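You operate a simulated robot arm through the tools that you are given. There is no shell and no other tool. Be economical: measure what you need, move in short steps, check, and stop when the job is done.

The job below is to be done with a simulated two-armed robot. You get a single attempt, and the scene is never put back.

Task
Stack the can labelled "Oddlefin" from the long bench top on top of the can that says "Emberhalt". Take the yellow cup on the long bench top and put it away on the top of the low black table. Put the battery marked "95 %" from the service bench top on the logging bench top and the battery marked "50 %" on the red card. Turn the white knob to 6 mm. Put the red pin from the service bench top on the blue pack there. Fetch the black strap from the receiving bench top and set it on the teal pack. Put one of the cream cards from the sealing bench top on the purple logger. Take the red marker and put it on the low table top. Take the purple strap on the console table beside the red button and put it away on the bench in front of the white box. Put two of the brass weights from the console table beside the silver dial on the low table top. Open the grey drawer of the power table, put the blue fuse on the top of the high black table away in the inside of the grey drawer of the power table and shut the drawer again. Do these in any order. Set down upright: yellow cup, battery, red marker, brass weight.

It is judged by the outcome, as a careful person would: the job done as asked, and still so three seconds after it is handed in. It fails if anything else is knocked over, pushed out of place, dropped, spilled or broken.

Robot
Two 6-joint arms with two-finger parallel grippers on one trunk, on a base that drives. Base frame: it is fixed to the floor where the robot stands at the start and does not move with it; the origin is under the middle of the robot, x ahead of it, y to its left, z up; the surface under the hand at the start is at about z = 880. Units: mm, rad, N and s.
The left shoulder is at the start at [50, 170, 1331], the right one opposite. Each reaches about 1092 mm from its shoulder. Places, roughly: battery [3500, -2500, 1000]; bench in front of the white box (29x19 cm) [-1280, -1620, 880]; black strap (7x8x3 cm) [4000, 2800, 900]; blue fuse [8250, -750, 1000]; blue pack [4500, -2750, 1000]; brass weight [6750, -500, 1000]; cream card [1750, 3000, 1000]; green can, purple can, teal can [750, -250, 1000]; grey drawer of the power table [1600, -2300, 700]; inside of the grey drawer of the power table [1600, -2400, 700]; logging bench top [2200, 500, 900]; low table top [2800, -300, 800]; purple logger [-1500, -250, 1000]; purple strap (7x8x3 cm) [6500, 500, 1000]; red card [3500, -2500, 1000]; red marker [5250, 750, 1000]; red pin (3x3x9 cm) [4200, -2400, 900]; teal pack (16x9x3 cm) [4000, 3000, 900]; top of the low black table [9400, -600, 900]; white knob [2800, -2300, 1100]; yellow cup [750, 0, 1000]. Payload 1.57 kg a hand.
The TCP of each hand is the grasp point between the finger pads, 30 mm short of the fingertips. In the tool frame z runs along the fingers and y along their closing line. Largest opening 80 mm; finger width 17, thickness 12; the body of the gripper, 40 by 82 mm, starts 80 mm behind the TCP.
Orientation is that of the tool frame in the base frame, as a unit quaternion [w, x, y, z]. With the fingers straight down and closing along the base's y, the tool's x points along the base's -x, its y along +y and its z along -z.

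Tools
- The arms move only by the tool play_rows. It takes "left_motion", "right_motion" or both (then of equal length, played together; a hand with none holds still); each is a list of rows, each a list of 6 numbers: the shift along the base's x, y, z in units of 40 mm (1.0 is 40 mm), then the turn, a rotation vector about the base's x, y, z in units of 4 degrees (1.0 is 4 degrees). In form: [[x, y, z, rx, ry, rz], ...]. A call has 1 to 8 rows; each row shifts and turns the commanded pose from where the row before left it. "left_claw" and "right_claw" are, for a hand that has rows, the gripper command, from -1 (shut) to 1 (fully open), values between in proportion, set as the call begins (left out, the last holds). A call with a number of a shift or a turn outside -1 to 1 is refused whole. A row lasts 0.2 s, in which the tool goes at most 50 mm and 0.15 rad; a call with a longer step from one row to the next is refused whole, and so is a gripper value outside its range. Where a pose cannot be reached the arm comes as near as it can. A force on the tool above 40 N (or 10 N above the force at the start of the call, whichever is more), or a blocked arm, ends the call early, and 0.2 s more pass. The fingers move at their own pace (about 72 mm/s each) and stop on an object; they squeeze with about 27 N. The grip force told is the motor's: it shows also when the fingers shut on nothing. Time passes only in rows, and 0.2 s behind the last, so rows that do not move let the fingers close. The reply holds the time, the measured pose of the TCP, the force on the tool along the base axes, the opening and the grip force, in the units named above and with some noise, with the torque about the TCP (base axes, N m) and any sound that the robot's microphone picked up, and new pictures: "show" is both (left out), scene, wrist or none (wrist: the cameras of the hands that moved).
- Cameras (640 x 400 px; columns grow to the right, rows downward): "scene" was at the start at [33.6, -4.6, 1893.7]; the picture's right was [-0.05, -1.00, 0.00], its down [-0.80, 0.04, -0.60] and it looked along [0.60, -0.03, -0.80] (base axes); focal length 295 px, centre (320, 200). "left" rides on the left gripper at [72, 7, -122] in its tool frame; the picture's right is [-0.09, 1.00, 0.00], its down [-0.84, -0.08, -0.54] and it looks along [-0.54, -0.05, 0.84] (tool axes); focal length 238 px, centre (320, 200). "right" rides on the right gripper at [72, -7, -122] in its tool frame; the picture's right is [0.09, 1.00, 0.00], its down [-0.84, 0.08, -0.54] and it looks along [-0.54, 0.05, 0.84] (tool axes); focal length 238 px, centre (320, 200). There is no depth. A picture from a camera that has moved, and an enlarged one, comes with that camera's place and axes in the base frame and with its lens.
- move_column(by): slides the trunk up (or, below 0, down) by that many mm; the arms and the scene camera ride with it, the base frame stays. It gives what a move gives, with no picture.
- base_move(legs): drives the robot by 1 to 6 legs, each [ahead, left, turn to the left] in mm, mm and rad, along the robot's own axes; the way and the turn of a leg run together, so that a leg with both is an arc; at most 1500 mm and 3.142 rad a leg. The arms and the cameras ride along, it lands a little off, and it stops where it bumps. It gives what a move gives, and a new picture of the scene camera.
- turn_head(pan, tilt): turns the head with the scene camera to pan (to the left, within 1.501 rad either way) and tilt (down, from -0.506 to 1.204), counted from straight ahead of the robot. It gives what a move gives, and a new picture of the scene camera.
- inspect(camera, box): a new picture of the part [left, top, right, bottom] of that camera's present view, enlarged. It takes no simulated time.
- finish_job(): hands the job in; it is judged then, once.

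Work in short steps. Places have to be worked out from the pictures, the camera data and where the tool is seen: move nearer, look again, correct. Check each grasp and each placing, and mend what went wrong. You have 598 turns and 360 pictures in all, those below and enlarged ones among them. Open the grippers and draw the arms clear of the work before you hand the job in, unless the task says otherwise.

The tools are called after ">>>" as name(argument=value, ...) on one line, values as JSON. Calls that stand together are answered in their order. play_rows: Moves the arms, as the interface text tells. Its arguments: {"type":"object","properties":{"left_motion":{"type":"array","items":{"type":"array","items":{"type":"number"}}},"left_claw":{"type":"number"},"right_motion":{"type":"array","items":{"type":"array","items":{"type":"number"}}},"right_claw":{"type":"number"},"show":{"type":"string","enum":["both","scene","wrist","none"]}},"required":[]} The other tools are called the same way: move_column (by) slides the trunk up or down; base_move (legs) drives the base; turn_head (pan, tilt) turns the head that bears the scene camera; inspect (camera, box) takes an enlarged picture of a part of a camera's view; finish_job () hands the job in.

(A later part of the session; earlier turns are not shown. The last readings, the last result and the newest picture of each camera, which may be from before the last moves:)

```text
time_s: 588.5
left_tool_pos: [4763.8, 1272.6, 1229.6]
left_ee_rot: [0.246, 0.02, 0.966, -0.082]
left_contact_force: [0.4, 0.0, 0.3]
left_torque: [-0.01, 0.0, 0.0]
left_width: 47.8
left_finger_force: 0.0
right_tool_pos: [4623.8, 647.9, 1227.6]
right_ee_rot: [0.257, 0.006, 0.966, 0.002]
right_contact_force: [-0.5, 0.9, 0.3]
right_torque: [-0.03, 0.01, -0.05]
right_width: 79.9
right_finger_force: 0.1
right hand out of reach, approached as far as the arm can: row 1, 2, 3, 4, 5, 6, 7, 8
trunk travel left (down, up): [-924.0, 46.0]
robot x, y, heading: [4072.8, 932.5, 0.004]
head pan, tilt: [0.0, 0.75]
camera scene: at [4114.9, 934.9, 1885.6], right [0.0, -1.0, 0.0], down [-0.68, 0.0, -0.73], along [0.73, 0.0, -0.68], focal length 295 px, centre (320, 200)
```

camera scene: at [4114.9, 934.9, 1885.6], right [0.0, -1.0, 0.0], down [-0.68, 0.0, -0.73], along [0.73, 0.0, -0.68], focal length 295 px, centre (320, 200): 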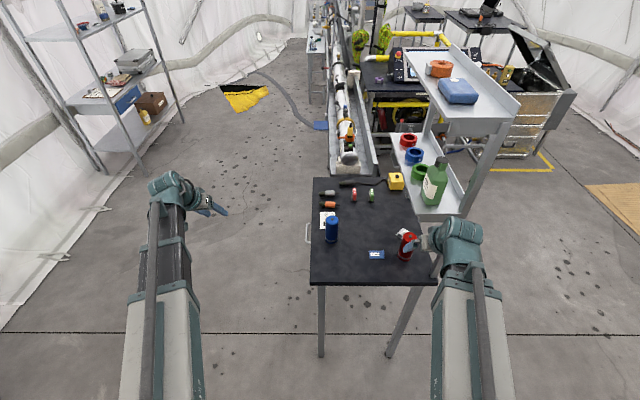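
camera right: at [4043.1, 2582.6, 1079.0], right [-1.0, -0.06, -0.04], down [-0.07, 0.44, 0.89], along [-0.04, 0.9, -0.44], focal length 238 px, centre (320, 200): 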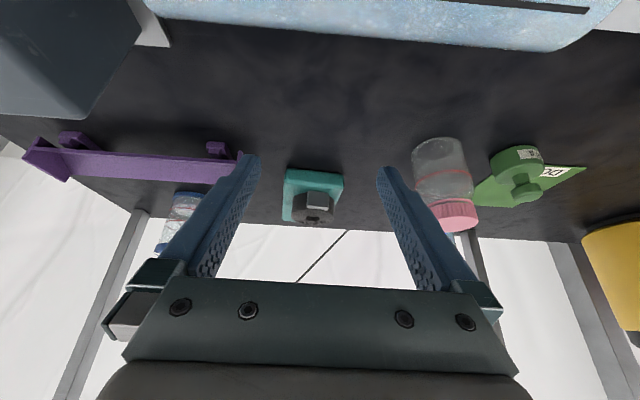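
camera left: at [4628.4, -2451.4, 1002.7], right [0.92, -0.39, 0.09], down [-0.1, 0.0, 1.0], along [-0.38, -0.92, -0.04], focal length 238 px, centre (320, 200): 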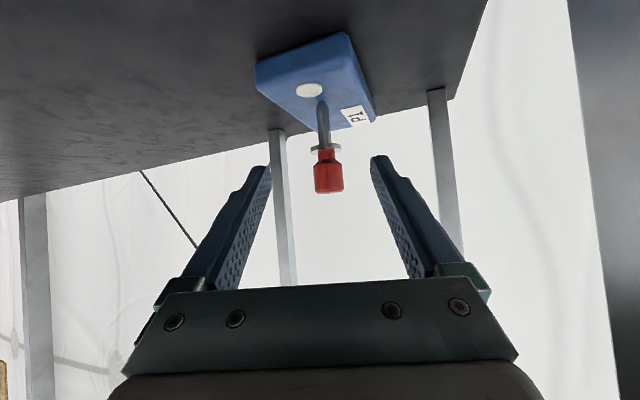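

>>> play_rows(right_motion=[[0, 0.97, 0, 0, 0, 0], [0, 0.97, 0, 0, 0, 0], [0, 0.97, 0, 0, 0, 0]], right_claw=0.3, show="none")

>>> base_move(legs=[[255, 0, 0]])

>>> play_rows(right_motion=[[0.95, 0, 0, 0, 0, 0], [0.95, 0, 0, 0, 0, 0], [0.95, 0, 0, 0, 0, 0], [0.95, 0, 0, 0, 0, 0], [0.95, 0, 0, 0, 0, 0], [0.95, 0, 0, 0, 0, 0], [0.95, 0, 0, 0, 0, 0], [0.95, 0, 0, 0, 0, 0]], show="none")

>>> move_column(by=-150)

>>> inspect(camera="right", box=[160, 0, 480, 220])

```text
time_s: 589.3
left_tool_pos: [4763.2, 1272.3, 1228.0]
left_ee_rot: [0.245, 0.018, 0.966, -0.081]
left_contact_force: [-0.2, 0.6, 0.7]
left_torque: [-0.02, -0.01, 0.03]
left_width: 48.0
left_finger_force: 0.1
right_tool_pos: [4641.9, 762.1, 1228.7]
right_ee_rot: [0.258, 0.006, 0.966, 0.003]
right_contact_force: [0.2, 0.7, -0.4]
right_torque: [-0.01, 0.0, 0.01]
right_width: 52.2
right_finger_force: 0.0
right hand out of reach, approached as far as the arm can: row 1, 2, 3
trunk travel left (down, up): [-924.0, 46.0]
robot x, y, heading: [4074.8, 935.7, 0.006]
head pan, tilt: [0.0, 0.75]
```

```text
time_s: 591.2
left_tool_pos: [5021.5, 1276.9, 1227.5]
left_ee_rot: [0.246, 0.017, 0.966, -0.081]
left_contact_force: [-0.1, -0.1, -0.3]
left_torque: [-0.04, 0.05, 0.01]
left_width: 48.1
left_finger_force: 0.2
right_tool_pos: [4901.9, 764.2, 1227.8]
right_ee_rot: [0.258, 0.003, 0.966, 0.004]
right_contact_force: [1.0, 0.0, 0.0]
right_torque: [0.01, 0.02, -0.05]
right_width: 52.1
right_finger_force: 0.2
trunk travel left (down, up): [-924.0, 46.0]
robot x, y, heading: [4333.3, 934.6, 0.007]
head pan, tilt: [0.0, 0.75]
camera scene: at [4375.0, 936.0, 1885.5], right [0.01, -1.0, 0.0], down [-0.68, -0.01, -0.73], along [0.73, 0.01, -0.68], focal length 295 px, centre (320, 200)
```

scene: 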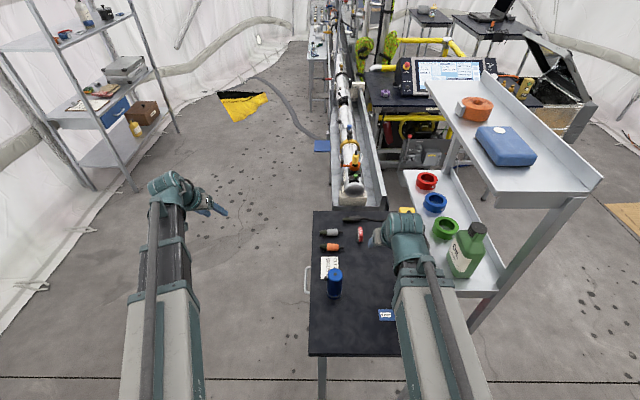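

```text
time_s: 593.0
left_tool_pos: [5020.2, 1276.9, 1228.3]
left_ee_rot: [0.246, 0.017, 0.966, -0.081]
left_contact_force: [-0.6, -0.2, -0.4]
left_torque: [0.0, -0.01, 0.01]
left_width: 48.0
left_finger_force: 0.0
right_tool_pos: [5205.8, 763.3, 1227.7]
right_ee_rot: [0.257, 0.003, 0.966, 0.003]
right_contact_force: [0.2, -0.5, 0.9]
right_torque: [0.0, 0.01, -0.02]
right_width: 52.0
right_finger_force: 0.0
trunk travel left (down, up): [-924.0, 46.0]
robot x, y, heading: [4331.3, 935.2, 0.013]
head pan, tilt: [0.0, 0.75]
```

```text
time_s: 594.8
left_tool_pos: [5020.6, 1276.4, 1078.8]
left_ee_rot: [0.247, 0.018, 0.965, -0.082]
left_contact_force: [0.0, 0.4, 0.2]
left_torque: [0.02, 0.04, 0.03]
left_width: 47.8
left_finger_force: 0.2
right_tool_pos: [5204.2, 765.4, 1078.0]
right_ee_rot: [0.258, 0.003, 0.966, 0.003]
right_contact_force: [-0.6, -1.6, -0.3]
right_torque: [-0.02, -0.02, -0.01]
right_width: 51.9
right_finger_force: 0.2
trunk travel left (down, up): [-774.0, 196.0]
robot x, y, heading: [4332.5, 939.5, 0.008]
head pan, tilt: [0.0, 0.75]
```

```text
1.82 times, centred on (320, 110) of right
camera zoom: at [5081.8, 757.9, 1149.1], right [-0.08, 1.0, -0.04], down [0.46, 0.07, 0.89], along [0.89, 0.05, -0.46], focal length 433 px, centre (320, 364)
```

zoom: 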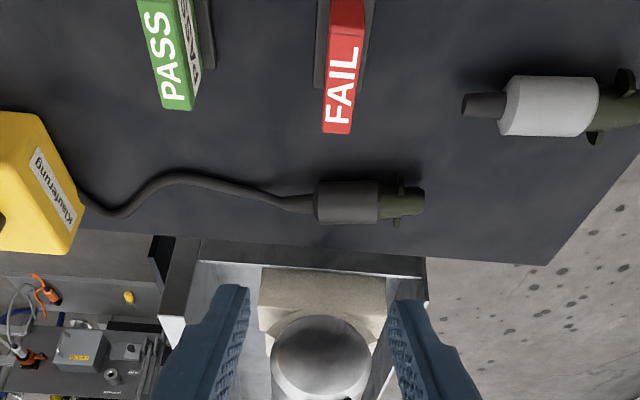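

Marker top ≈(5196, 769). I adjust and lower nearer to verify.

>>> play_rows(right_motion=[[-0.22, 0.1, 0, 0, 0, 0]], show="none")

>>> move_column(by=-95)

>>> inspect(camera="right", box=[200, 0, 440, 220])

```text
time_s: 595.1
left_tool_pos: [5020.9, 1277.2, 1079.0]
left_ee_rot: [0.247, 0.017, 0.966, -0.081]
left_contact_force: [-0.1, 0.0, 0.0]
left_torque: [-0.02, -0.01, -0.01]
left_width: 48.0
left_finger_force: 0.0
right_tool_pos: [5194.9, 768.4, 1079.5]
right_ee_rot: [0.258, 0.004, 0.966, 0.003]
right_contact_force: [-1.0, 0.1, -0.3]
right_torque: [0.01, -0.03, -0.01]
right_width: 52.0
right_finger_force: 0.0
trunk travel left (down, up): [-774.0, 196.0]
robot x, y, heading: [4335.8, 935.9, 0.007]
head pan, tilt: [0.0, 0.75]
```

```text
time_s: 596.4
left_tool_pos: [5020.8, 1276.8, 982.8]
left_ee_rot: [0.247, 0.018, 0.965, -0.081]
left_contact_force: [0.6, -0.4, 0.4]
left_torque: [-0.01, 0.0, -0.02]
left_width: 48.0
left_finger_force: 0.1
right_tool_pos: [5194.8, 768.8, 982.3]
right_ee_rot: [0.259, 0.003, 0.966, 0.003]
right_contact_force: [0.0, 0.2, -0.1]
right_torque: [0.0, 0.02, -0.01]
right_width: 52.1
right_finger_force: 0.1
trunk travel left (down, up): [-679.0, 291.0]
robot x, y, heading: [4329.9, 938.1, 0.004]
head pan, tilt: [0.0, 0.75]
```

```text
1.82 times, centred on (320, 110) of right
camera zoom: at [5072.7, 762.5, 1054.1], right [-0.08, 1.0, -0.04], down [0.46, 0.07, 0.89], along [0.89, 0.05, -0.46], focal length 433 px, centre (320, 364)
```

zoom: 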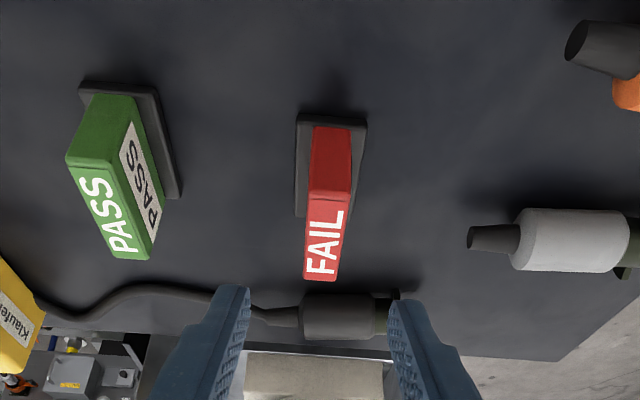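

Marker centre ≈(5210, 768), top ≈ 927, table ≈ 880. Shift 14 mm, lower to 924 and grip.

>>> play_rows(right_motion=[[0.35, 0, 0, 0, 0, 0]], show="none")

>>> move_column(by=-57)

>>> play_rows(right_motion=[[0, 0, 0, 0, 0, 0], [0, 0, 0, 0, 0, 0], [0, 0, 0, 0, 0, 0], [0, 0, 0, 0, 0, 0]], right_claw=-1, show="wrist")

```text
time_s: 596.8
left_tool_pos: [5020.9, 1276.5, 983.1]
left_ee_rot: [0.247, 0.017, 0.966, -0.081]
left_contact_force: [0.0, 0.8, -0.1]
left_torque: [0.01, 0.0, -0.01]
left_width: 48.2
left_finger_force: 0.1
right_tool_pos: [5209.1, 767.6, 983.1]
right_ee_rot: [0.258, 0.003, 0.966, 0.003]
right_contact_force: [0.4, -1.5, 0.6]
right_torque: [-0.03, -0.01, 0.0]
right_width: 52.0
right_finger_force: 0.0
trunk travel left (down, up): [-679.0, 291.0]
robot x, y, heading: [4332.0, 933.0, 0.011]
head pan, tilt: [0.0, 0.75]
```

```text
time_s: 597.8
left_tool_pos: [5021.3, 1277.4, 927.2]
left_ee_rot: [0.246, 0.017, 0.966, -0.081]
left_contact_force: [0.3, 0.8, 0.3]
left_torque: [0.03, 0.02, 0.02]
left_width: 47.9
left_finger_force: 0.0
right_tool_pos: [5208.7, 767.5, 926.4]
right_ee_rot: [0.258, 0.003, 0.966, 0.003]
right_contact_force: [0.3, -0.2, -0.4]
right_torque: [0.0, 0.01, 0.01]
right_width: 52.1
right_finger_force: 0.1
trunk travel left (down, up): [-622.0, 348.0]
robot x, y, heading: [4331.7, 933.7, 0.007]
head pan, tilt: [0.0, 0.75]
```

```text
time_s: 598.8
left_tool_pos: [5020.1, 1276.3, 927.5]
left_ee_rot: [0.247, 0.017, 0.966, -0.081]
left_contact_force: [-0.3, -0.3, 0.6]
left_torque: [0.04, 0.0, -0.01]
left_width: 48.1
left_finger_force: 0.0
right_tool_pos: [5209.2, 768.5, 926.4]
right_ee_rot: [0.258, 0.002, 0.966, 0.004]
right_contact_force: [-0.1, -0.3, 0.3]
right_torque: [-0.03, -0.01, -0.03]
right_width: 15.2
right_finger_force: 26.4
trunk travel left (down, up): [-622.0, 348.0]
robot x, y, heading: [4333.0, 937.5, 0.005]
head pan, tilt: [0.0, 0.75]
camera right: at [5086.5, 761.4, 997.0], right [-0.08, 1.0, -0.04], down [0.46, 0.07, 0.89], along [0.89, 0.05, -0.46], focal length 238 px, centre (320, 200)
```

right: 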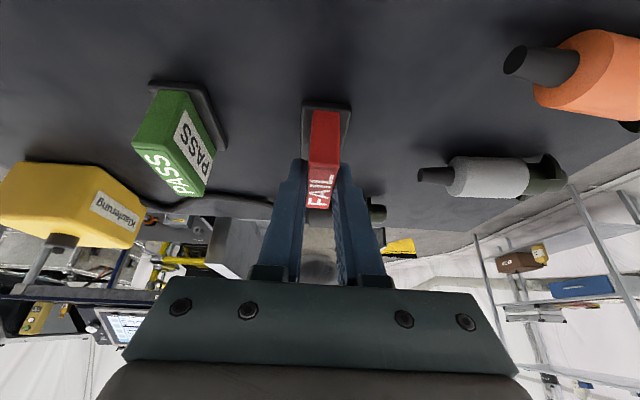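

Gripped (15 mm). I lift, draw the right hand back, and trim the left hand's roll/heading away from its limit.

>>> move_column(by=280)

>>> play_rows(right_motion=[[-0.95, 0, 0, 0, 0, 0], [-0.95, 0, 0, 0, 0, 0], [-0.95, 0, 0, 0, 0, 0], [-0.95, 0, 0, 0, 0, 0], [-0.95, 0, 0, 0, 0, 0], [-0.95, 0, 0, 0, 0, 0], [-0.95, 0, 0, 0, 0, 0], [-0.95, 0, 0, 0, 0, 0]], left_motion=[[-0.6, 0, 0, 0.26, -0.09, -0.5], [-0.6, 0, 0, 0.26, -0.09, -0.5], [-0.6, 0, 0, 0.26, -0.09, -0.5], [-0.6, 0, 0, 0.26, -0.09, -0.5], [-0.6, 0, 0, 0.26, -0.09, -0.5], [-0.6, 0, 0, 0.26, -0.09, -0.5], [-0.6, 0, 0, 0.26, -0.09, -0.5], [-0.6, 0, 0, 0.26, -0.09, -0.5]], show="none")

>>> base_move(legs=[[-200, 0, 0], [0, -1400, 0], [0, -500, 0]])

```text
time_s: 601.6
left_tool_pos: [5021.4, 1276.4, 1206.3]
left_ee_rot: [0.246, 0.017, 0.966, -0.081]
left_contact_force: [0.3, 0.0, 0.2]
left_torque: [-0.01, 0.01, 0.01]
left_width: 48.0
left_finger_force: 0.0
right_tool_pos: [5209.6, 767.1, 1206.2]
right_ee_rot: [0.258, 0.002, 0.966, 0.004]
right_contact_force: [-0.2, 0.0, 0.0]
right_torque: [-0.04, 0.01, 0.0]
right_width: 15.1
right_finger_force: 27.7
trunk travel left (down, up): [-902.0, 68.0]
robot x, y, heading: [4326.8, 940.5, 0.007]
head pan, tilt: [0.0, 0.75]
```

```text
time_s: 603.5
left_tool_pos: [4831.6, 1278.6, 1206.7]
left_ee_rot: [0.256, 0.172, 0.95, -0.045]
left_contact_force: [-0.3, -0.5, 0.1]
left_torque: [0.0, -0.01, 0.02]
left_width: 48.0
left_finger_force: 0.0
left hand out of reach, approached as far as the arm can: row 8
right_tool_pos: [4902.2, 766.7, 1206.5]
right_ee_rot: [0.257, 0.003, 0.966, 0.003]
right_contact_force: [0.4, 0.0, -0.6]
right_torque: [0.02, -0.03, -0.01]
right_width: 15.4
right_finger_force: 26.7
trunk travel left (down, up): [-902.0, 68.0]
robot x, y, heading: [4330.1, 937.6, 0.005]
head pan, tilt: [0.0, 0.75]
```

```text
time_s: 614.2
left_tool_pos: [4632.2, -641.6, 1205.8]
left_ee_rot: [0.254, 0.181, 0.949, -0.046]
left_contact_force: [0.0, 0.2, 0.5]
left_torque: [0.02, -0.01, 0.02]
left_width: 48.0
left_finger_force: 0.0
right_tool_pos: [4692.4, -1153.6, 1207.7]
right_ee_rot: [0.258, 0.014, 0.966, 0.001]
right_contact_force: [-0.7, 0.1, -0.4]
right_torque: [0.01, -0.01, 0.02]
right_width: 15.3
right_finger_force: 27.1
trunk travel left (down, up): [-902.0, 68.0]
robot x, y, heading: [4124.7, -970.1, -0.015]
head pan, tilt: [0.0, 0.75]
camera scene: at [4166.3, -973.0, 1863.6], right [-0.01, -1.0, 0.0], down [-0.68, 0.01, -0.73], along [0.73, -0.01, -0.68], focal length 295 px, centre (320, 200)
```

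scene: 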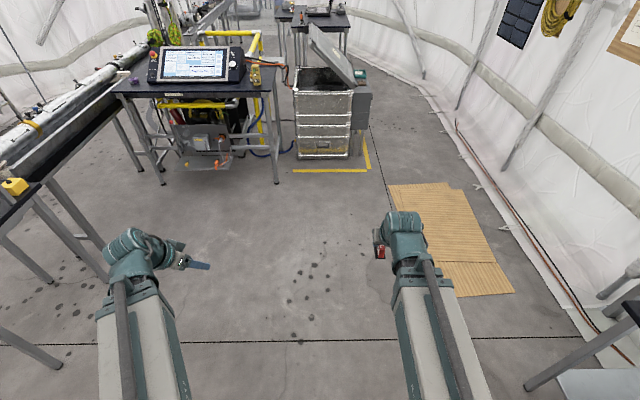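

The marker is still held. I go to the console for the second weight with the left hand.

>>> move_column(by=64)

>>> base_move(legs=[[1480, 100, 0.015], [290, 80, 0]])

>>> inspect(camera="scene", box=[200, 160, 340, 300])

```text
time_s: 615.2
left_tool_pos: [4634.0, -638.9, 1271.0]
left_ee_rot: [0.253, 0.181, 0.949, -0.048]
left_contact_force: [0.7, 0.1, -0.3]
left_torque: [0.02, 0.01, 0.0]
left_width: 48.2
left_finger_force: 0.0
right_tool_pos: [4694.1, -1153.1, 1270.1]
right_ee_rot: [0.258, 0.015, 0.966, -0.001]
right_contact_force: [-0.5, 0.1, -0.7]
right_torque: [0.0, 0.04, 0.01]
right_width: 15.1
right_finger_force: 26.8
trunk travel left (down, up): [-966.0, 4.0]
robot x, y, heading: [4122.8, -974.5, -0.012]
head pan, tilt: [0.0, 0.75]
```

```text
time_s: 624.4
left_tool_pos: [6423.2, -462.4, 1269.5]
left_ee_rot: [0.254, 0.171, 0.951, -0.044]
left_contact_force: [0.3, -0.1, -0.7]
left_torque: [-0.02, -0.01, -0.01]
left_width: 48.0
left_finger_force: 0.0
right_tool_pos: [6494.6, -973.9, 1270.4]
right_ee_rot: [0.257, 0.003, 0.966, 0.004]
right_contact_force: [0.8, -0.2, -1.1]
right_torque: [0.01, 0.01, -0.02]
right_width: 15.4
right_finger_force: 26.9
trunk travel left (down, up): [-966.0, 4.0]
robot x, y, heading: [5919.2, -801.6, 0.008]
head pan, tilt: [0.0, 0.75]
camera scene: at [5964.2, -803.8, 1927.5], right [0.01, -1.0, 0.0], down [-0.68, -0.01, -0.73], along [0.73, 0.01, -0.68], focal length 295 px, centre (320, 200)
```

scene: 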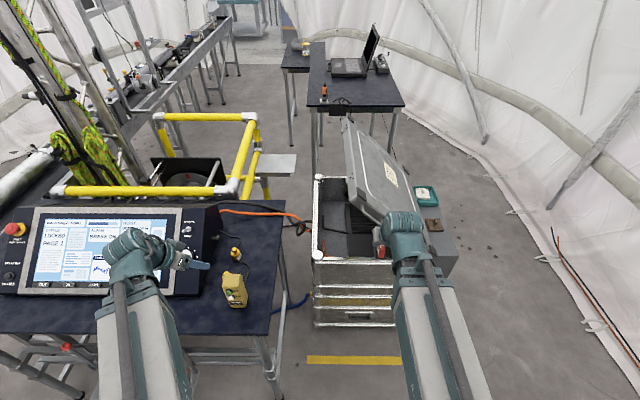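

```text
2.86 times, centred on (270, 230) of scene
camera zoom: at [5964.2, -803.8, 1927.5], right [0.01, -1.0, 0.0], down [-0.68, -0.01, -0.73], along [0.73, 0.01, -0.68], focal length 843 px, centre (463, 114)
```

zoom: 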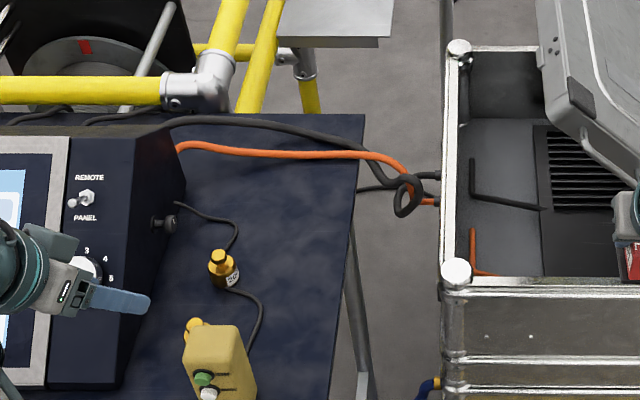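

The 200 g weight is at ≈(6661, −464). I move the left hand over it and lower partway.

>>> play_rows(left_motion=[[0.95, 0, 0, 0, 0, 0], [0.95, 0, 0, 0, 0, 0], [0.95, 0, 0, 0, 0, 0], [0.95, 0, 0, 0, 0, 0], [0.95, 0, 0, 0, 0, 0], [0.95, 0, 0, 0, 0, 0]], left_claw=0.5, show="none")

>>> move_column(by=-170)

>>> inspect(camera="left", box=[160, 0, 480, 220])

```text
time_s: 625.8
left_tool_pos: [6652.9, -462.3, 1269.6]
left_ee_rot: [0.253, 0.172, 0.951, -0.045]
left_contact_force: [0.7, -0.2, 0.1]
left_torque: [-0.02, 0.0, 0.01]
left_width: 60.1
left_finger_force: 0.2
right_tool_pos: [6494.5, -974.2, 1270.4]
right_ee_rot: [0.256, 0.003, 0.967, 0.004]
right_contact_force: [0.2, 0.2, -1.2]
right_torque: [-0.02, 0.04, -0.01]
right_width: 15.0
right_finger_force: 27.0
trunk travel left (down, up): [-966.0, 4.0]
robot x, y, heading: [5920.7, -805.1, 0.01]
head pan, tilt: [0.0, 0.75]
```

```text
time_s: 627.7
left_tool_pos: [6650.5, -462.2, 1100.8]
left_ee_rot: [0.253, 0.171, 0.951, -0.044]
left_contact_force: [-0.1, 1.0, -0.1]
left_torque: [-0.01, 0.01, 0.01]
left_width: 60.0
left_finger_force: 0.1
right_tool_pos: [6494.1, -974.9, 1100.2]
right_ee_rot: [0.257, 0.004, 0.966, 0.003]
right_contact_force: [0.3, 0.0, -0.5]
right_torque: [-0.05, -0.01, 0.0]
right_width: 15.2
right_finger_force: 26.3
trunk travel left (down, up): [-796.0, 174.0]
robot x, y, heading: [5917.3, -804.8, 0.009]
head pan, tilt: [0.0, 0.75]
```

```text
1.82 times, centred on (320, 110) of left
camera zoom: at [6538.9, -413.5, 1169.5], right [0.42, 0.9, 0.05], down [0.4, -0.23, 0.89], along [0.81, -0.36, -0.46], focal length 433 px, centre (320, 364)
```

zoom: 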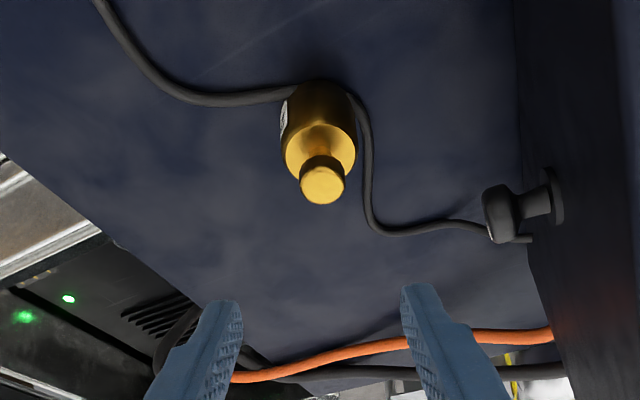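

>>> play_rows(left_motion=[[0.18, 0.02, 0, 0, 0, 0]], show="none")

>>> move_column(by=-114)

>>> play_rows(left_motion=[[0, 0, 0, 0, 0, 0], [0, 0, 0, 0, 0, 0], [0, 0, 0, 0, 0, 0]], left_claw=-1, show="none")

>>> move_column(by=40)

>>> inspect(camera="left", box=[160, 0, 480, 300])

```text
time_s: 628.1
left_tool_pos: [6658.7, -461.6, 1099.4]
left_ee_rot: [0.254, 0.172, 0.951, -0.044]
left_contact_force: [0.1, -0.5, 0.2]
left_torque: [-0.02, 0.02, 0.01]
left_width: 59.8
left_finger_force: 0.0
right_tool_pos: [6492.2, -974.4, 1101.0]
right_ee_rot: [0.258, 0.004, 0.966, 0.003]
right_contact_force: [0.1, 0.6, 0.5]
right_torque: [0.03, 0.02, 0.0]
right_width: 15.3
right_finger_force: 27.1
trunk travel left (down, up): [-796.0, 174.0]
robot x, y, heading: [5916.3, -802.3, 0.005]
head pan, tilt: [0.0, 0.75]
```

```text
time_s: 629.5
left_tool_pos: [6658.5, -461.9, 985.8]
left_ee_rot: [0.253, 0.171, 0.951, -0.044]
left_contact_force: [-0.3, 0.9, 0.0]
left_torque: [0.0, 0.05, 0.0]
left_width: 59.9
left_finger_force: 0.0
right_tool_pos: [6493.5, -973.8, 986.5]
right_ee_rot: [0.258, 0.004, 0.966, 0.003]
right_contact_force: [-0.1, 0.9, 0.2]
right_torque: [-0.03, -0.03, -0.03]
right_width: 15.1
right_finger_force: 27.3
trunk travel left (down, up): [-682.0, 288.0]
robot x, y, heading: [5917.6, -802.9, 0.006]
head pan, tilt: [0.0, 0.75]
```

```text
time_s: 630.3
left_tool_pos: [6659.4, -460.7, 985.5]
left_ee_rot: [0.254, 0.171, 0.951, -0.044]
left_contact_force: [0.6, 1.3, 1.2]
left_torque: [0.0, 0.0, -0.02]
left_width: 37.5
left_finger_force: 26.7
right_tool_pos: [6493.6, -975.8, 986.0]
right_ee_rot: [0.257, 0.003, 0.966, 0.003]
right_contact_force: [-0.3, 0.3, -1.2]
right_torque: [0.01, -0.01, 0.0]
right_width: 15.3
right_finger_force: 26.4
trunk travel left (down, up): [-682.0, 288.0]
robot x, y, heading: [5922.4, -805.1, 0.01]
head pan, tilt: [0.0, 0.75]
```

```text
time_s: 631.1
left_tool_pos: [6659.2, -461.2, 1025.4]
left_ee_rot: [0.253, 0.172, 0.951, -0.045]
left_contact_force: [0.2, -0.7, -1.6]
left_torque: [0.03, 0.02, -0.02]
left_width: 36.9
left_finger_force: 26.8
right_tool_pos: [6493.4, -974.5, 1026.1]
right_ee_rot: [0.258, 0.004, 0.966, 0.003]
right_contact_force: [-0.5, -0.4, -1.4]
right_torque: [-0.01, 0.0, 0.03]
right_width: 15.1
right_finger_force: 26.7
trunk travel left (down, up): [-722.0, 248.0]
robot x, y, heading: [5925.0, -802.5, 0.008]
head pan, tilt: [0.0, 0.75]
```

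```text
1.33 times, centred on (320, 150) of left
camera zoom: at [6546.2, -412.5, 1095.2], right [0.42, 0.9, 0.05], down [0.4, -0.23, 0.89], along [0.81, -0.36, -0.46], focal length 318 px, centre (320, 267)
```

zoom: 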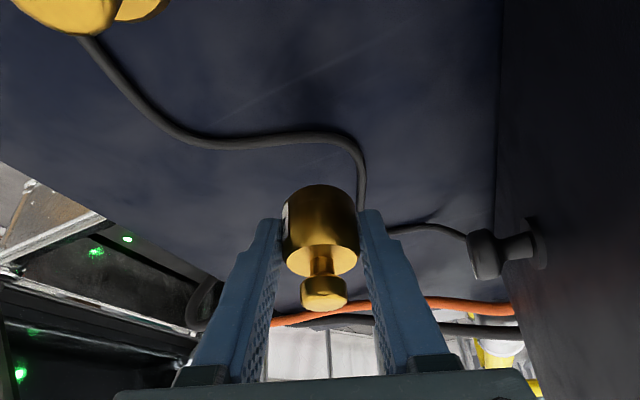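

The weight is held (~200 g). I lift and drive both items to the low table by the earlier route.

>>> move_column(by=220)

>>> base_move(legs=[[-370, -80, 0], [0, 0, 3.13], [1400, 250, 0], [1350, 230, 0], [0, 0, -1.57], [130, 0, 0]])

>>> inspect(camera="scene", box=[220, 160, 440, 330])

```text
time_s: 633.5
left_tool_pos: [6658.8, -460.8, 1246.7]
left_ee_rot: [0.254, 0.172, 0.951, -0.045]
left_contact_force: [-0.2, 0.1, -2.0]
left_torque: [0.02, 0.0, -0.02]
left_width: 37.0
left_finger_force: 26.4
right_tool_pos: [6493.8, -974.9, 1246.4]
right_ee_rot: [0.258, 0.005, 0.966, 0.002]
right_contact_force: [0.9, 0.6, 0.8]
right_torque: [0.01, -0.01, 0.0]
right_width: 15.3
right_finger_force: 27.7
trunk travel left (down, up): [-942.0, 28.0]
robot x, y, heading: [5919.7, -802.8, 0.009]
head pan, tilt: [0.0, 0.75]
```

```text
time_s: 661.0
left_tool_pos: [2463.3, -536.8, 1245.1]
left_ee_rot: [0.209, -0.559, 0.789, 0.149]
left_contact_force: [-0.5, 0.0, -2.6]
left_torque: [-0.09, -0.01, -0.01]
left_width: 37.0
left_finger_force: 27.1
right_tool_pos: [2978.2, -691.1, 1245.8]
right_ee_rot: [-0.179, 0.687, -0.68, -0.185]
right_contact_force: [0.1, 1.0, -0.7]
right_torque: [-0.02, 0.0, 0.02]
right_width: 15.4
right_finger_force: 26.8
trunk travel left (down, up): [-942.0, 28.0]
robot x, y, heading: [2818.7, -1270.9, 1.595]
head pan, tilt: [0.0, 0.75]
camera scene: at [2817.7, -1223.8, 1903.5], right [1.0, 0.03, 0.0], down [0.02, -0.68, -0.73], along [-0.02, 0.73, -0.68], focal length 295 px, centre (320, 200)
```

scene: 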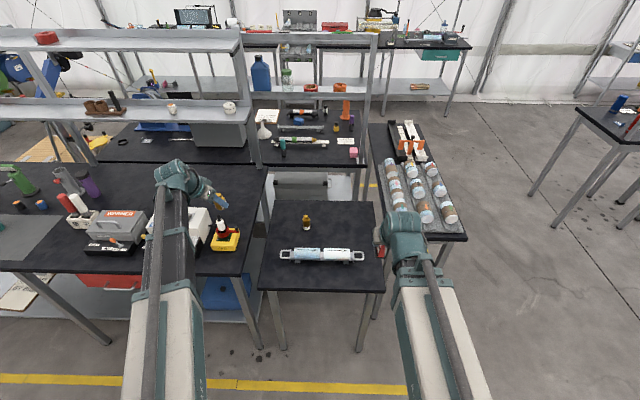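

```text
2.35 times, centred on (330, 245) of scene
camera zoom: at [2817.7, -1223.8, 1903.5], right [1.0, 0.03, 0.0], down [0.02, -0.68, -0.73], along [-0.02, 0.73, -0.68], focal length 694 px, centre (296, 94)
```

zoom: 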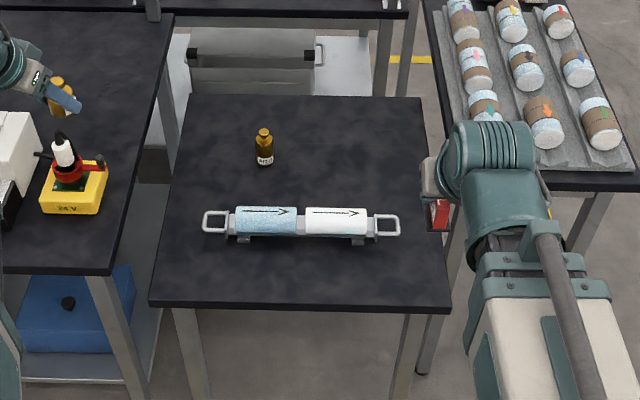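

I position both hands over the low table at once: marker to (2940, −210), weight to (2805, −215).

>>> base_move(legs=[[100, 0, -0.02]])

>>> play_rows(right_motion=[[-0.1, 0.95, 0, 0, 0, 0], [-0.1, 0.95, 0, 0, 0, 0], [-0.1, 0.95, 0, 0, 0, 0], [-0.1, 0.95, 0, 0, 0, 0], [-0.1, 0.95, 0, 0, 0, 0], [-0.1, 0.95, 0, 0, 0, 0], [-0.1, 0.95, 0, 0, 0, 0], [-0.1, 0.95, 0, 0, 0, 0]], left_motion=[[0.8, 0.5, 0, 0, 0, 0], [0.8, 0.5, 0, 0, 0, 0], [0.8, 0.5, 0, 0, 0, 0], [0.8, 0.5, 0, 0, 0, 0], [0.8, 0.5, 0, 0, 0, 0], [0.8, 0.5, 0, 0, 0, 0], [0.8, 0.5, 0, 0, 0, 0], [0.8, 0.5, 0, 0, 0, 0]], show="none")

```text
time_s: 662.1
left_tool_pos: [2474.6, -430.3, 1246.1]
left_ee_rot: [0.211, -0.551, 0.794, 0.147]
left_contact_force: [-0.7, 0.2, -1.7]
left_torque: [-0.08, 0.02, 0.0]
left_width: 37.0
left_finger_force: 26.9
right_tool_pos: [2987.3, -594.7, 1244.3]
right_ee_rot: [0.18, -0.681, 0.686, 0.184]
right_contact_force: [0.2, 0.5, -1.1]
right_torque: [-0.02, 0.01, 0.0]
right_width: 15.2
right_finger_force: 27.2
trunk travel left (down, up): [-942.0, 28.0]
robot x, y, heading: [2819.6, -1165.5, 1.579]
head pan, tilt: [0.0, 0.75]
camera scene: at [2816.9, -1124.8, 1903.5], right [1.0, 0.01, 0.0], down [0.01, -0.68, -0.73], along [-0.01, 0.73, -0.68], focal length 295 px, centre (320, 200)
```

scene: 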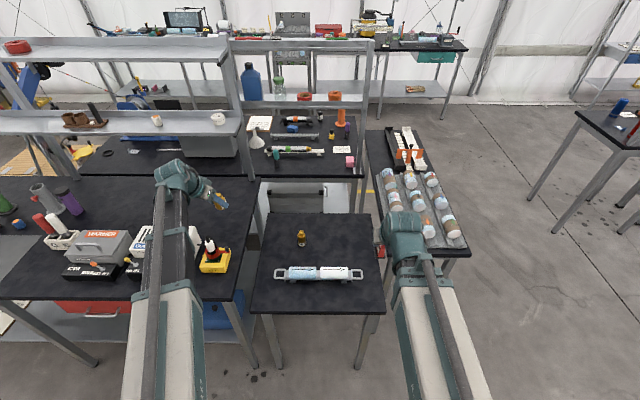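

```text
time_s: 663.9
left_tool_pos: [2688.4, -272.7, 1247.8]
left_ee_rot: [0.239, -0.543, 0.794, 0.133]
left_contact_force: [-0.1, 0.3, -2.0]
left_torque: [-0.02, 0.01, 0.02]
left_width: 37.0
left_finger_force: 26.6
left hand out of reach, approached as far as the arm can: row 4, 5, 6, 7, 8
right_tool_pos: [2955.5, -292.4, 1245.7]
right_ee_rot: [0.18, -0.681, 0.686, 0.184]
right_contact_force: [0.2, 0.0, -0.3]
right_torque: [0.04, 0.0, 0.01]
right_width: 15.2
right_finger_force: 27.1
trunk travel left (down, up): [-942.0, 28.0]
robot x, y, heading: [2819.2, -1169.4, 1.577]
head pan, tilt: [0.0, 0.75]
```

The left wrist limit again; I place the weight left of the first one instead, at ≈(2628, −225), correcting its orientation, and finish the right hand's position.

>>> play_rows(right_motion=[[-0.13, 0.68, 0, 0, 0, 0], [-0.13, 0.68, 0, 0, 0, 0], [-0.13, 0.68, 0, 0, 0, 0]], left_motion=[[-0.5, 0.4, 0, -0.06, 0.28, 0.13], [-0.5, 0.4, 0, -0.06, 0.28, 0.13], [-0.5, 0.4, 0, -0.06, 0.28, 0.13]], show="none")

>>> move_column(by=-370)

>>> inspect(camera="scene", box=[180, 160, 460, 340])

```text
time_s: 664.7
left_tool_pos: [2612.3, -230.7, 1245.9]
left_ee_rot: [0.225, -0.545, 0.795, 0.139]
left_contact_force: [-0.2, 0.0, -2.7]
left_torque: [-0.02, 0.02, 0.02]
left_width: 37.0
left_finger_force: 27.3
left hand out of reach, approached as far as the arm can: row 1, 2, 3
right_tool_pos: [2940.3, -209.0, 1245.5]
right_ee_rot: [0.18, -0.68, 0.686, 0.184]
right_contact_force: [0.8, 0.8, -0.7]
right_torque: [0.02, 0.0, -0.01]
right_width: 15.4
right_finger_force: 26.5
trunk travel left (down, up): [-942.0, 28.0]
robot x, y, heading: [2817.8, -1167.2, 1.575]
head pan, tilt: [0.0, 0.75]
```

```text
time_s: 668.3
left_tool_pos: [2613.0, -232.5, 878.8]
left_ee_rot: [0.225, -0.546, 0.795, 0.141]
left_contact_force: [-0.2, 0.2, -2.0]
left_torque: [-0.02, 0.04, -0.02]
left_width: 36.8
left_finger_force: 27.0
right_tool_pos: [2940.4, -211.4, 876.1]
right_ee_rot: [0.181, -0.681, 0.686, 0.184]
right_contact_force: [-0.9, 0.3, -0.3]
right_torque: [-0.02, -0.03, -0.02]
right_width: 15.3
right_finger_force: 26.8
trunk travel left (down, up): [-572.0, 398.0]
robot x, y, heading: [2817.4, -1167.5, 1.578]
head pan, tilt: [0.0, 0.75]
```

```text
2.22 times, centred on (320, 250) of scene
camera zoom: at [2816.8, -1126.7, 1533.6], right [1.0, 0.01, 0.0], down [0.01, -0.68, -0.73], along [-0.01, 0.73, -0.68], focal length 656 px, centre (320, 89)
```

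zoom: 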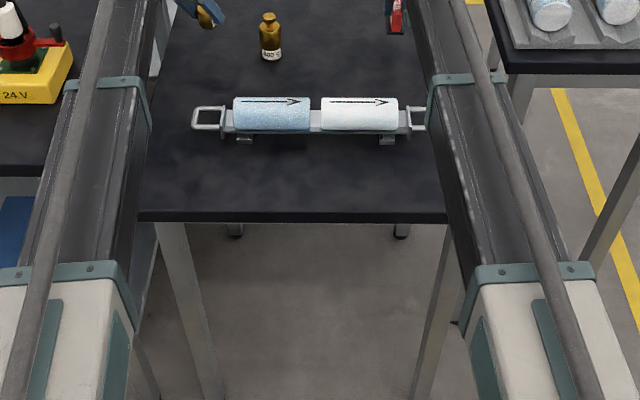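

Both are over the table. I lower further; the marker should touch first.

>>> move_column(by=-46)

>>> move_column(by=-5)

>>> move_column(by=-4)

```text
time_s: 669.2
left_tool_pos: [2613.2, -233.6, 830.7]
left_ee_rot: [0.224, -0.546, 0.794, 0.141]
left_contact_force: [-0.3, -0.3, -0.4]
left_torque: [0.02, -0.02, 0.01]
left_width: 36.9
left_finger_force: 26.5
right_tool_pos: [2939.5, -211.7, 829.9]
right_ee_rot: [0.181, -0.68, 0.686, 0.185]
right_contact_force: [-0.4, -0.3, 0.3]
right_torque: [-0.01, 0.0, 0.01]
right_width: 15.1
right_finger_force: 26.9
trunk travel left (down, up): [-526.0, 444.0]
robot x, y, heading: [2816.8, -1169.6, 1.581]
head pan, tilt: [0.0, 0.75]
```

```text
time_s: 669.7
left_tool_pos: [2613.5, -234.1, 827.7]
left_ee_rot: [0.224, -0.547, 0.794, 0.142]
left_contact_force: [0.5, 0.5, -3.3]
left_torque: [-0.06, -0.01, 0.03]
left_width: 37.0
left_finger_force: 27.1
right_tool_pos: [2940.9, -212.4, 826.2]
right_ee_rot: [0.181, -0.681, 0.685, 0.185]
right_contact_force: [-0.3, 1.8, 10.6]
right_torque: [0.02, -0.14, 0.0]
right_width: 15.2
right_finger_force: 26.6
trunk travel left (down, up): [-521.0, 449.0]
robot x, y, heading: [2818.6, -1168.7, 1.578]
head pan, tilt: [0.0, 0.75]
```

```text
time_s: 670.2
left_tool_pos: [2613.6, -234.5, 824.0]
left_ee_rot: [0.226, -0.545, 0.795, 0.141]
left_contact_force: [0.2, -0.4, -2.2]
left_torque: [-0.06, 0.01, 0.01]
left_width: 36.9
left_finger_force: 27.1
right_tool_pos: [2939.9, -211.9, 822.4]
right_ee_rot: [0.181, -0.68, 0.686, 0.186]
right_contact_force: [0.4, 3.1, 19.4]
right_torque: [0.17, -0.09, -0.02]
right_width: 15.4
right_finger_force: 27.1
trunk travel left (down, up): [-517.0, 453.0]
robot x, y, heading: [2816.3, -1168.2, 1.582]
head pan, tilt: [0.0, 0.75]
```

The marker touches (19 N). I release it, then continue down for the weight.

>>> play_rows(right_motion=[[0, 0, 0, 0, 0, 0], [0, 0, 0, 0, 0, 0], [0, 0, 0, 0, 0, 0]], right_claw=0.2, show="none")

>>> move_column(by=-5)

>>> move_column(by=-3)

>>> move_column(by=-3)

```text
time_s: 671.0
left_tool_pos: [2612.9, -232.7, 823.5]
left_ee_rot: [0.224, -0.547, 0.794, 0.141]
left_contact_force: [0.7, -0.9, -2.2]
left_torque: [-0.05, 0.03, 0.0]
left_width: 37.3
left_finger_force: 26.9
right_tool_pos: [2941.1, -211.7, 820.5]
right_ee_rot: [0.181, -0.681, 0.686, 0.185]
right_contact_force: [-0.3, 0.4, 0.7]
right_torque: [-0.01, 0.0, 0.03]
right_width: 48.1
right_finger_force: 0.0
trunk travel left (down, up): [-517.0, 453.0]
robot x, y, heading: [2818.8, -1170.4, 1.583]
head pan, tilt: [0.0, 0.75]
```

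```text
time_s: 671.6
left_tool_pos: [2614.5, -233.7, 817.9]
left_ee_rot: [0.224, -0.546, 0.794, 0.142]
left_contact_force: [-0.5, 0.3, -2.5]
left_torque: [0.0, 0.03, -0.01]
left_width: 37.1
left_finger_force: 27.0
right_tool_pos: [2940.8, -212.2, 816.4]
right_ee_rot: [0.18, -0.681, 0.686, 0.185]
right_contact_force: [0.4, -0.4, -0.7]
right_torque: [-0.01, 0.02, 0.0]
right_width: 48.0
right_finger_force: 0.2
trunk travel left (down, up): [-512.0, 458.0]
robot x, y, heading: [2818.6, -1169.7, 1.584]
head pan, tilt: [0.0, 0.75]
```

```text
time_s: 672.1
left_tool_pos: [2613.7, -233.2, 816.4]
left_ee_rot: [0.226, -0.546, 0.794, 0.142]
left_contact_force: [-0.1, 2.9, 13.9]
left_torque: [0.18, 0.18, 0.02]
left_width: 37.1
left_finger_force: 26.7
right_tool_pos: [2940.6, -212.1, 815.3]
right_ee_rot: [0.181, -0.68, 0.685, 0.186]
right_contact_force: [0.1, -0.1, -0.1]
right_torque: [0.01, 0.0, -0.02]
right_width: 47.9
right_finger_force: 0.1
trunk travel left (down, up): [-509.0, 461.0]
robot x, y, heading: [2816.2, -1171.1, 1.575]
head pan, tilt: [0.0, 0.75]
```

```text
time_s: 672.6
left_tool_pos: [2613.8, -235.0, 813.4]
left_ee_rot: [0.225, -0.546, 0.794, 0.142]
left_contact_force: [-1.7, 3.4, 15.5]
left_torque: [0.33, 0.22, -0.02]
left_width: 37.2
left_finger_force: 26.9
right_tool_pos: [2941.1, -212.1, 811.0]
right_ee_rot: [0.181, -0.68, 0.686, 0.185]
right_contact_force: [1.6, 0.0, 0.5]
right_torque: [0.02, 0.01, 0.01]
right_width: 48.1
right_finger_force: 0.1
trunk travel left (down, up): [-506.0, 464.0]
robot x, y, heading: [2814.1, -1164.4, 1.579]
head pan, tilt: [0.0, 0.75]
```

Weight down too. I release it, rise, and check all three items.

>>> play_rows(left_motion=[[0, 0, 0, 0, 0, 0], [0, 0, 0, 0, 0, 0], [0, 0, 0, 0, 0, 0]], left_claw=0.5, show="none")

>>> move_column(by=380)

>>> inspect(camera="scene", box=[230, 180, 410, 310])

```text
time_s: 673.4
left_tool_pos: [2613.0, -233.7, 811.9]
left_ee_rot: [0.224, -0.546, 0.795, 0.141]
left_contact_force: [0.3, 0.0, -0.2]
left_torque: [-0.04, 0.01, 0.02]
left_width: 60.0
left_finger_force: 0.0
right_tool_pos: [2940.4, -211.9, 811.6]
right_ee_rot: [0.181, -0.68, 0.686, 0.185]
right_contact_force: [0.5, -1.4, 2.2]
right_torque: [-0.03, -0.07, -0.04]
right_width: 48.4
right_finger_force: 0.5
trunk travel left (down, up): [-506.0, 464.0]
robot x, y, heading: [2816.3, -1169.1, 1.577]
head pan, tilt: [0.0, 0.75]
```

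```text
time_s: 677.1
left_tool_pos: [2613.4, -233.2, 1192.3]
left_ee_rot: [0.225, -0.547, 0.794, 0.142]
left_contact_force: [-0.1, -0.3, 0.0]
left_torque: [-0.03, -0.01, 0.04]
left_width: 60.2
left_finger_force: 0.0
right_tool_pos: [2940.1, -212.0, 1190.0]
right_ee_rot: [0.18, -0.681, 0.686, 0.184]
right_contact_force: [-0.2, -0.3, 0.7]
right_torque: [-0.03, -0.02, 0.02]
right_width: 47.9
right_finger_force: 0.2
trunk travel left (down, up): [-886.0, 84.0]
robot x, y, heading: [2817.5, -1168.9, 1.578]
head pan, tilt: [0.0, 0.75]
```

```text
3.08 times, centred on (320, 245) of scene
camera zoom: at [2816.9, -1126.8, 1847.6], right [1.0, 0.01, 0.0], down [0.01, -0.68, -0.73], along [-0.01, 0.73, -0.68], focal length 908 px, centre (320, 62)
```

zoom: 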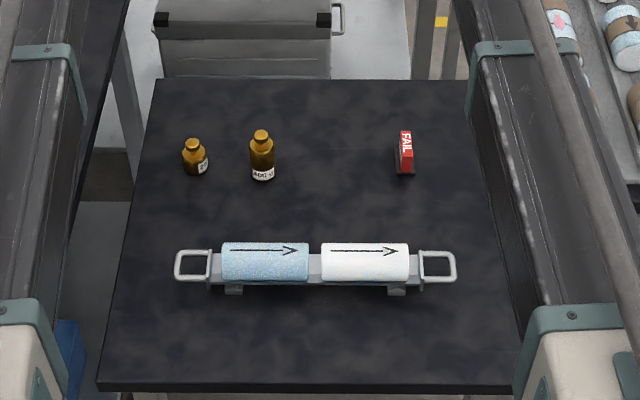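

All three stand upright on the low table. Now the purple strap: I drive back east toward the console's left end.

>>> base_move(legs=[[-250, 0, 0], [0, 0, -1.57], [1480, 0, 0], [1200, 0, 0], [0, 1250, 0]])

```text
time_s: 701.2
left_tool_pos: [6365.2, 172.4, 1192.4]
left_ee_rot: [0.259, 0.164, 0.95, -0.056]
left_contact_force: [0.1, 0.9, 0.0]
left_torque: [-0.04, 0.0, 0.01]
left_width: 60.2
left_finger_force: 0.1
right_tool_pos: [6394.2, -154.3, 1190.5]
right_ee_rot: [0.258, -0.007, 0.966, 0.006]
right_contact_force: [-0.4, 0.1, 0.1]
right_torque: [-0.05, -0.02, -0.02]
right_width: 48.1
right_finger_force: 0.1
trunk travel left (down, up): [-886.0, 84.0]
robot x, y, heading: [5429.4, -54.6, 0.034]
head pan, tilt: [0.0, 0.75]
camera scene: at [5476.3, -51.4, 1847.6], right [0.03, -1.0, 0.0], down [-0.68, -0.02, -0.73], along [0.73, 0.02, -0.68], focal length 295 px, centre (320, 200)
```

scene: 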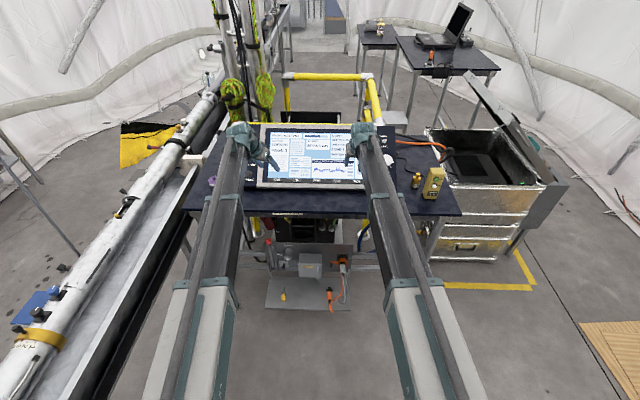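

I retract both hands, then bring the left hand round to the left front of the console and look at the strap.

>>> play_rows(left_motion=[[-0.95, 0, 0, 0, 0, 0], [-0.95, 0, 0, 0, 0, 0], [-0.95, 0.2, 0, 0, 0, 0], [-0.95, 0.2, 0, 0, 0, 0], [-0.95, 0.2, 0, 0, 0, 0], [-0.8, 0.6, 0, 0, 0, 0], [-0.8, 0.6, 0, 0, 0, 0], [-0.8, 0.6, 0, 0, 0, 0]], right_motion=[[-0.95, 0, 0, 0, 0, 0], [-0.95, 0, 0, 0, 0, 0], [-0.95, 0, 0, 0, 0, 0], [-0.95, 0, 0, 0, 0, 0], [-0.95, -0.3, 0, 0, 0, 0], [-0.95, -0.3, 0, 0, 0, 0], [-0.95, -0.3, 0, 0, 0, 0], [-0.95, -0.3, 0, 0, 0, 0]], show="none")

>>> base_move(legs=[[280, 0, -0.034]])

>>> inspect(camera="scene", box=[100, 120, 320, 320])

```text
time_s: 703.0
left_tool_pos: [6076.0, 266.2, 1192.5]
left_ee_rot: [0.26, 0.166, 0.95, -0.056]
left_contact_force: [0.0, -0.3, 0.7]
left_torque: [-0.01, 0.0, -0.05]
left_width: 60.1
left_finger_force: 0.1
right_tool_pos: [6085.7, -202.1, 1191.5]
right_ee_rot: [0.258, -0.007, 0.966, 0.007]
right_contact_force: [-0.5, 0.5, -0.1]
right_torque: [-0.01, -0.03, 0.03]
right_width: 48.1
right_finger_force: 0.0
trunk travel left (down, up): [-886.0, 84.0]
robot x, y, heading: [5431.2, -52.6, 0.03]
head pan, tilt: [0.0, 0.75]
```

```text
time_s: 704.9
left_tool_pos: [6370.5, 250.4, 1190.9]
left_ee_rot: [0.257, 0.181, 0.947, -0.061]
left_contact_force: [-0.3, 1.1, -0.5]
left_torque: [0.02, 0.02, -0.04]
left_width: 60.1
left_finger_force: 0.1
right_tool_pos: [6366.5, -218.2, 1190.3]
right_ee_rot: [0.256, 0.008, 0.967, 0.002]
right_contact_force: [0.0, -0.1, 0.4]
right_torque: [0.02, -0.01, 0.01]
right_width: 48.3
right_finger_force: 0.0
trunk travel left (down, up): [-886.0, 84.0]
robot x, y, heading: [5709.8, -50.8, 0.001]
head pan, tilt: [0.0, 0.75]
camera scene: at [5759.1, -49.1, 1847.5], right [0.0, -1.0, 0.0], down [-0.68, 0.0, -0.73], along [0.73, 0.0, -0.68], focal length 295 px, centre (320, 200)
```

scene: 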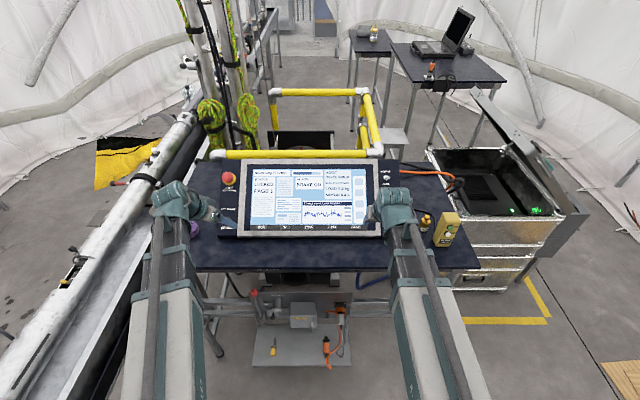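

```text
2.00 times, centred on (210, 220) of scene
camera zoom: at [5759.1, -49.1, 1847.5], right [0.0, -1.0, 0.0], down [-0.68, 0.0, -0.73], along [0.73, 0.0, -0.68], focal length 590 px, centre (540, 160)
```

zoom: 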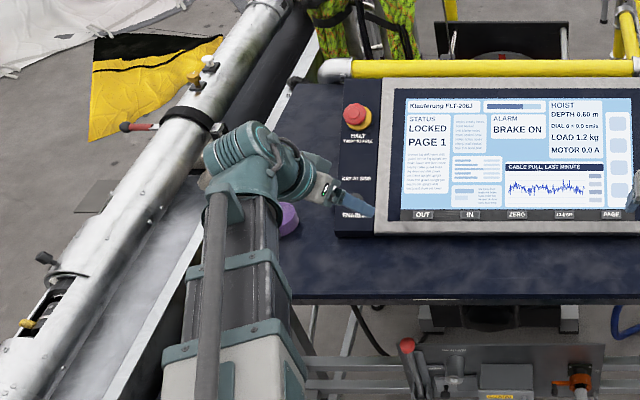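

The strap is at ≈(6537, 455), panel edge at y 346. I move the left hand left first, then forward over the strap, and lower partway.

>>> play_rows(left_motion=[[-0.3, 0.9, 0, 0, 0, 0], [-0.3, 0.9, 0, 0, 0, 0], [0, 0.95, 0, 0, 0, 0], [0.2, 0.95, 0, 0, 0, 0], [0.5, 0.85, 0, 0, 0, 0], [0.95, 0.4, 0, 0, 0, 0], [0.95, 0.2, 0, 0, 0, 0], [0.95, 0, 0, 0, 0, 0]], left_claw=1, right_motion=[[-0.9, 0, 0, 0, 0, 0], [-0.9, 0, 0, 0, 0, 0], [-0.9, 0, 0, 0, 0, 0], [-0.9, 0, 0, 0, 0, 0], [0, 0, 0, 0, 0, 0], [0, 0, 0, 0, 0, 0], [0, 0, 0, 0, 0, 0], [0, 0, 0, 0, 0, 0]], show="none")

>>> play_rows(left_motion=[[0.9, 0, 0, 0, 0, 0], [0.9, 0, 0, 0, 0, 0]], show="wrist")

```text
time_s: 706.7
left_tool_pos: [6489.5, 457.5, 1191.6]
left_ee_rot: [0.257, 0.179, 0.948, -0.061]
left_contact_force: [-0.7, -0.7, 0.3]
left_torque: [0.03, -0.03, -0.03]
left_width: 80.0
left_finger_force: 0.1
right_tool_pos: [6282.7, -219.3, 1189.3]
right_ee_rot: [0.257, 0.008, 0.966, 0.002]
right_contact_force: [-0.6, 0.2, -0.4]
right_torque: [0.01, 0.04, 0.02]
right_width: 47.9
right_finger_force: 0.1
right hand out of reach, approached as far as the arm can: row 3, 4
trunk travel left (down, up): [-886.0, 84.0]
robot x, y, heading: [5717.3, -46.7, 0.003]
head pan, tilt: [0.0, 0.75]
```

```text
time_s: 707.3
left_tool_pos: [6559.9, 457.2, 1191.3]
left_ee_rot: [0.259, 0.18, 0.947, -0.06]
left_contact_force: [0.2, 0.4, -0.3]
left_torque: [0.01, -0.02, 0.0]
left_width: 80.1
left_finger_force: 0.0
right_tool_pos: [6282.9, -218.3, 1190.0]
right_ee_rot: [0.256, 0.008, 0.967, 0.002]
right_contact_force: [1.0, 0.4, -0.1]
right_torque: [0.04, -0.02, 0.0]
right_width: 48.1
right_finger_force: 0.2
trunk travel left (down, up): [-886.0, 84.0]
robot x, y, heading: [5716.3, -47.3, 0.001]
head pan, tilt: [0.0, 0.75]
camera left: at [6447.9, 511.2, 1259.0], right [0.44, 0.9, 0.03], down [0.39, -0.22, 0.89], along [0.81, -0.39, -0.45], focal length 238 px, centre (320, 200)
```

left: 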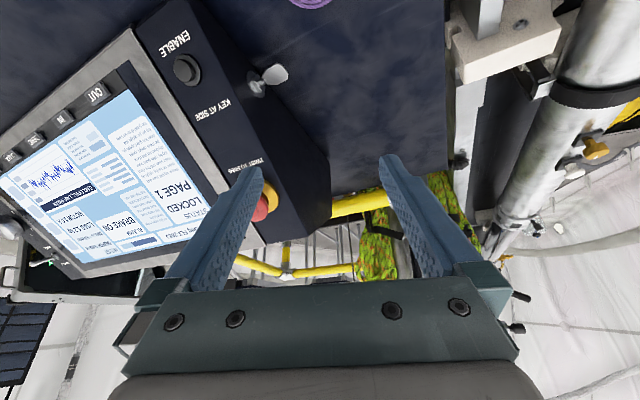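

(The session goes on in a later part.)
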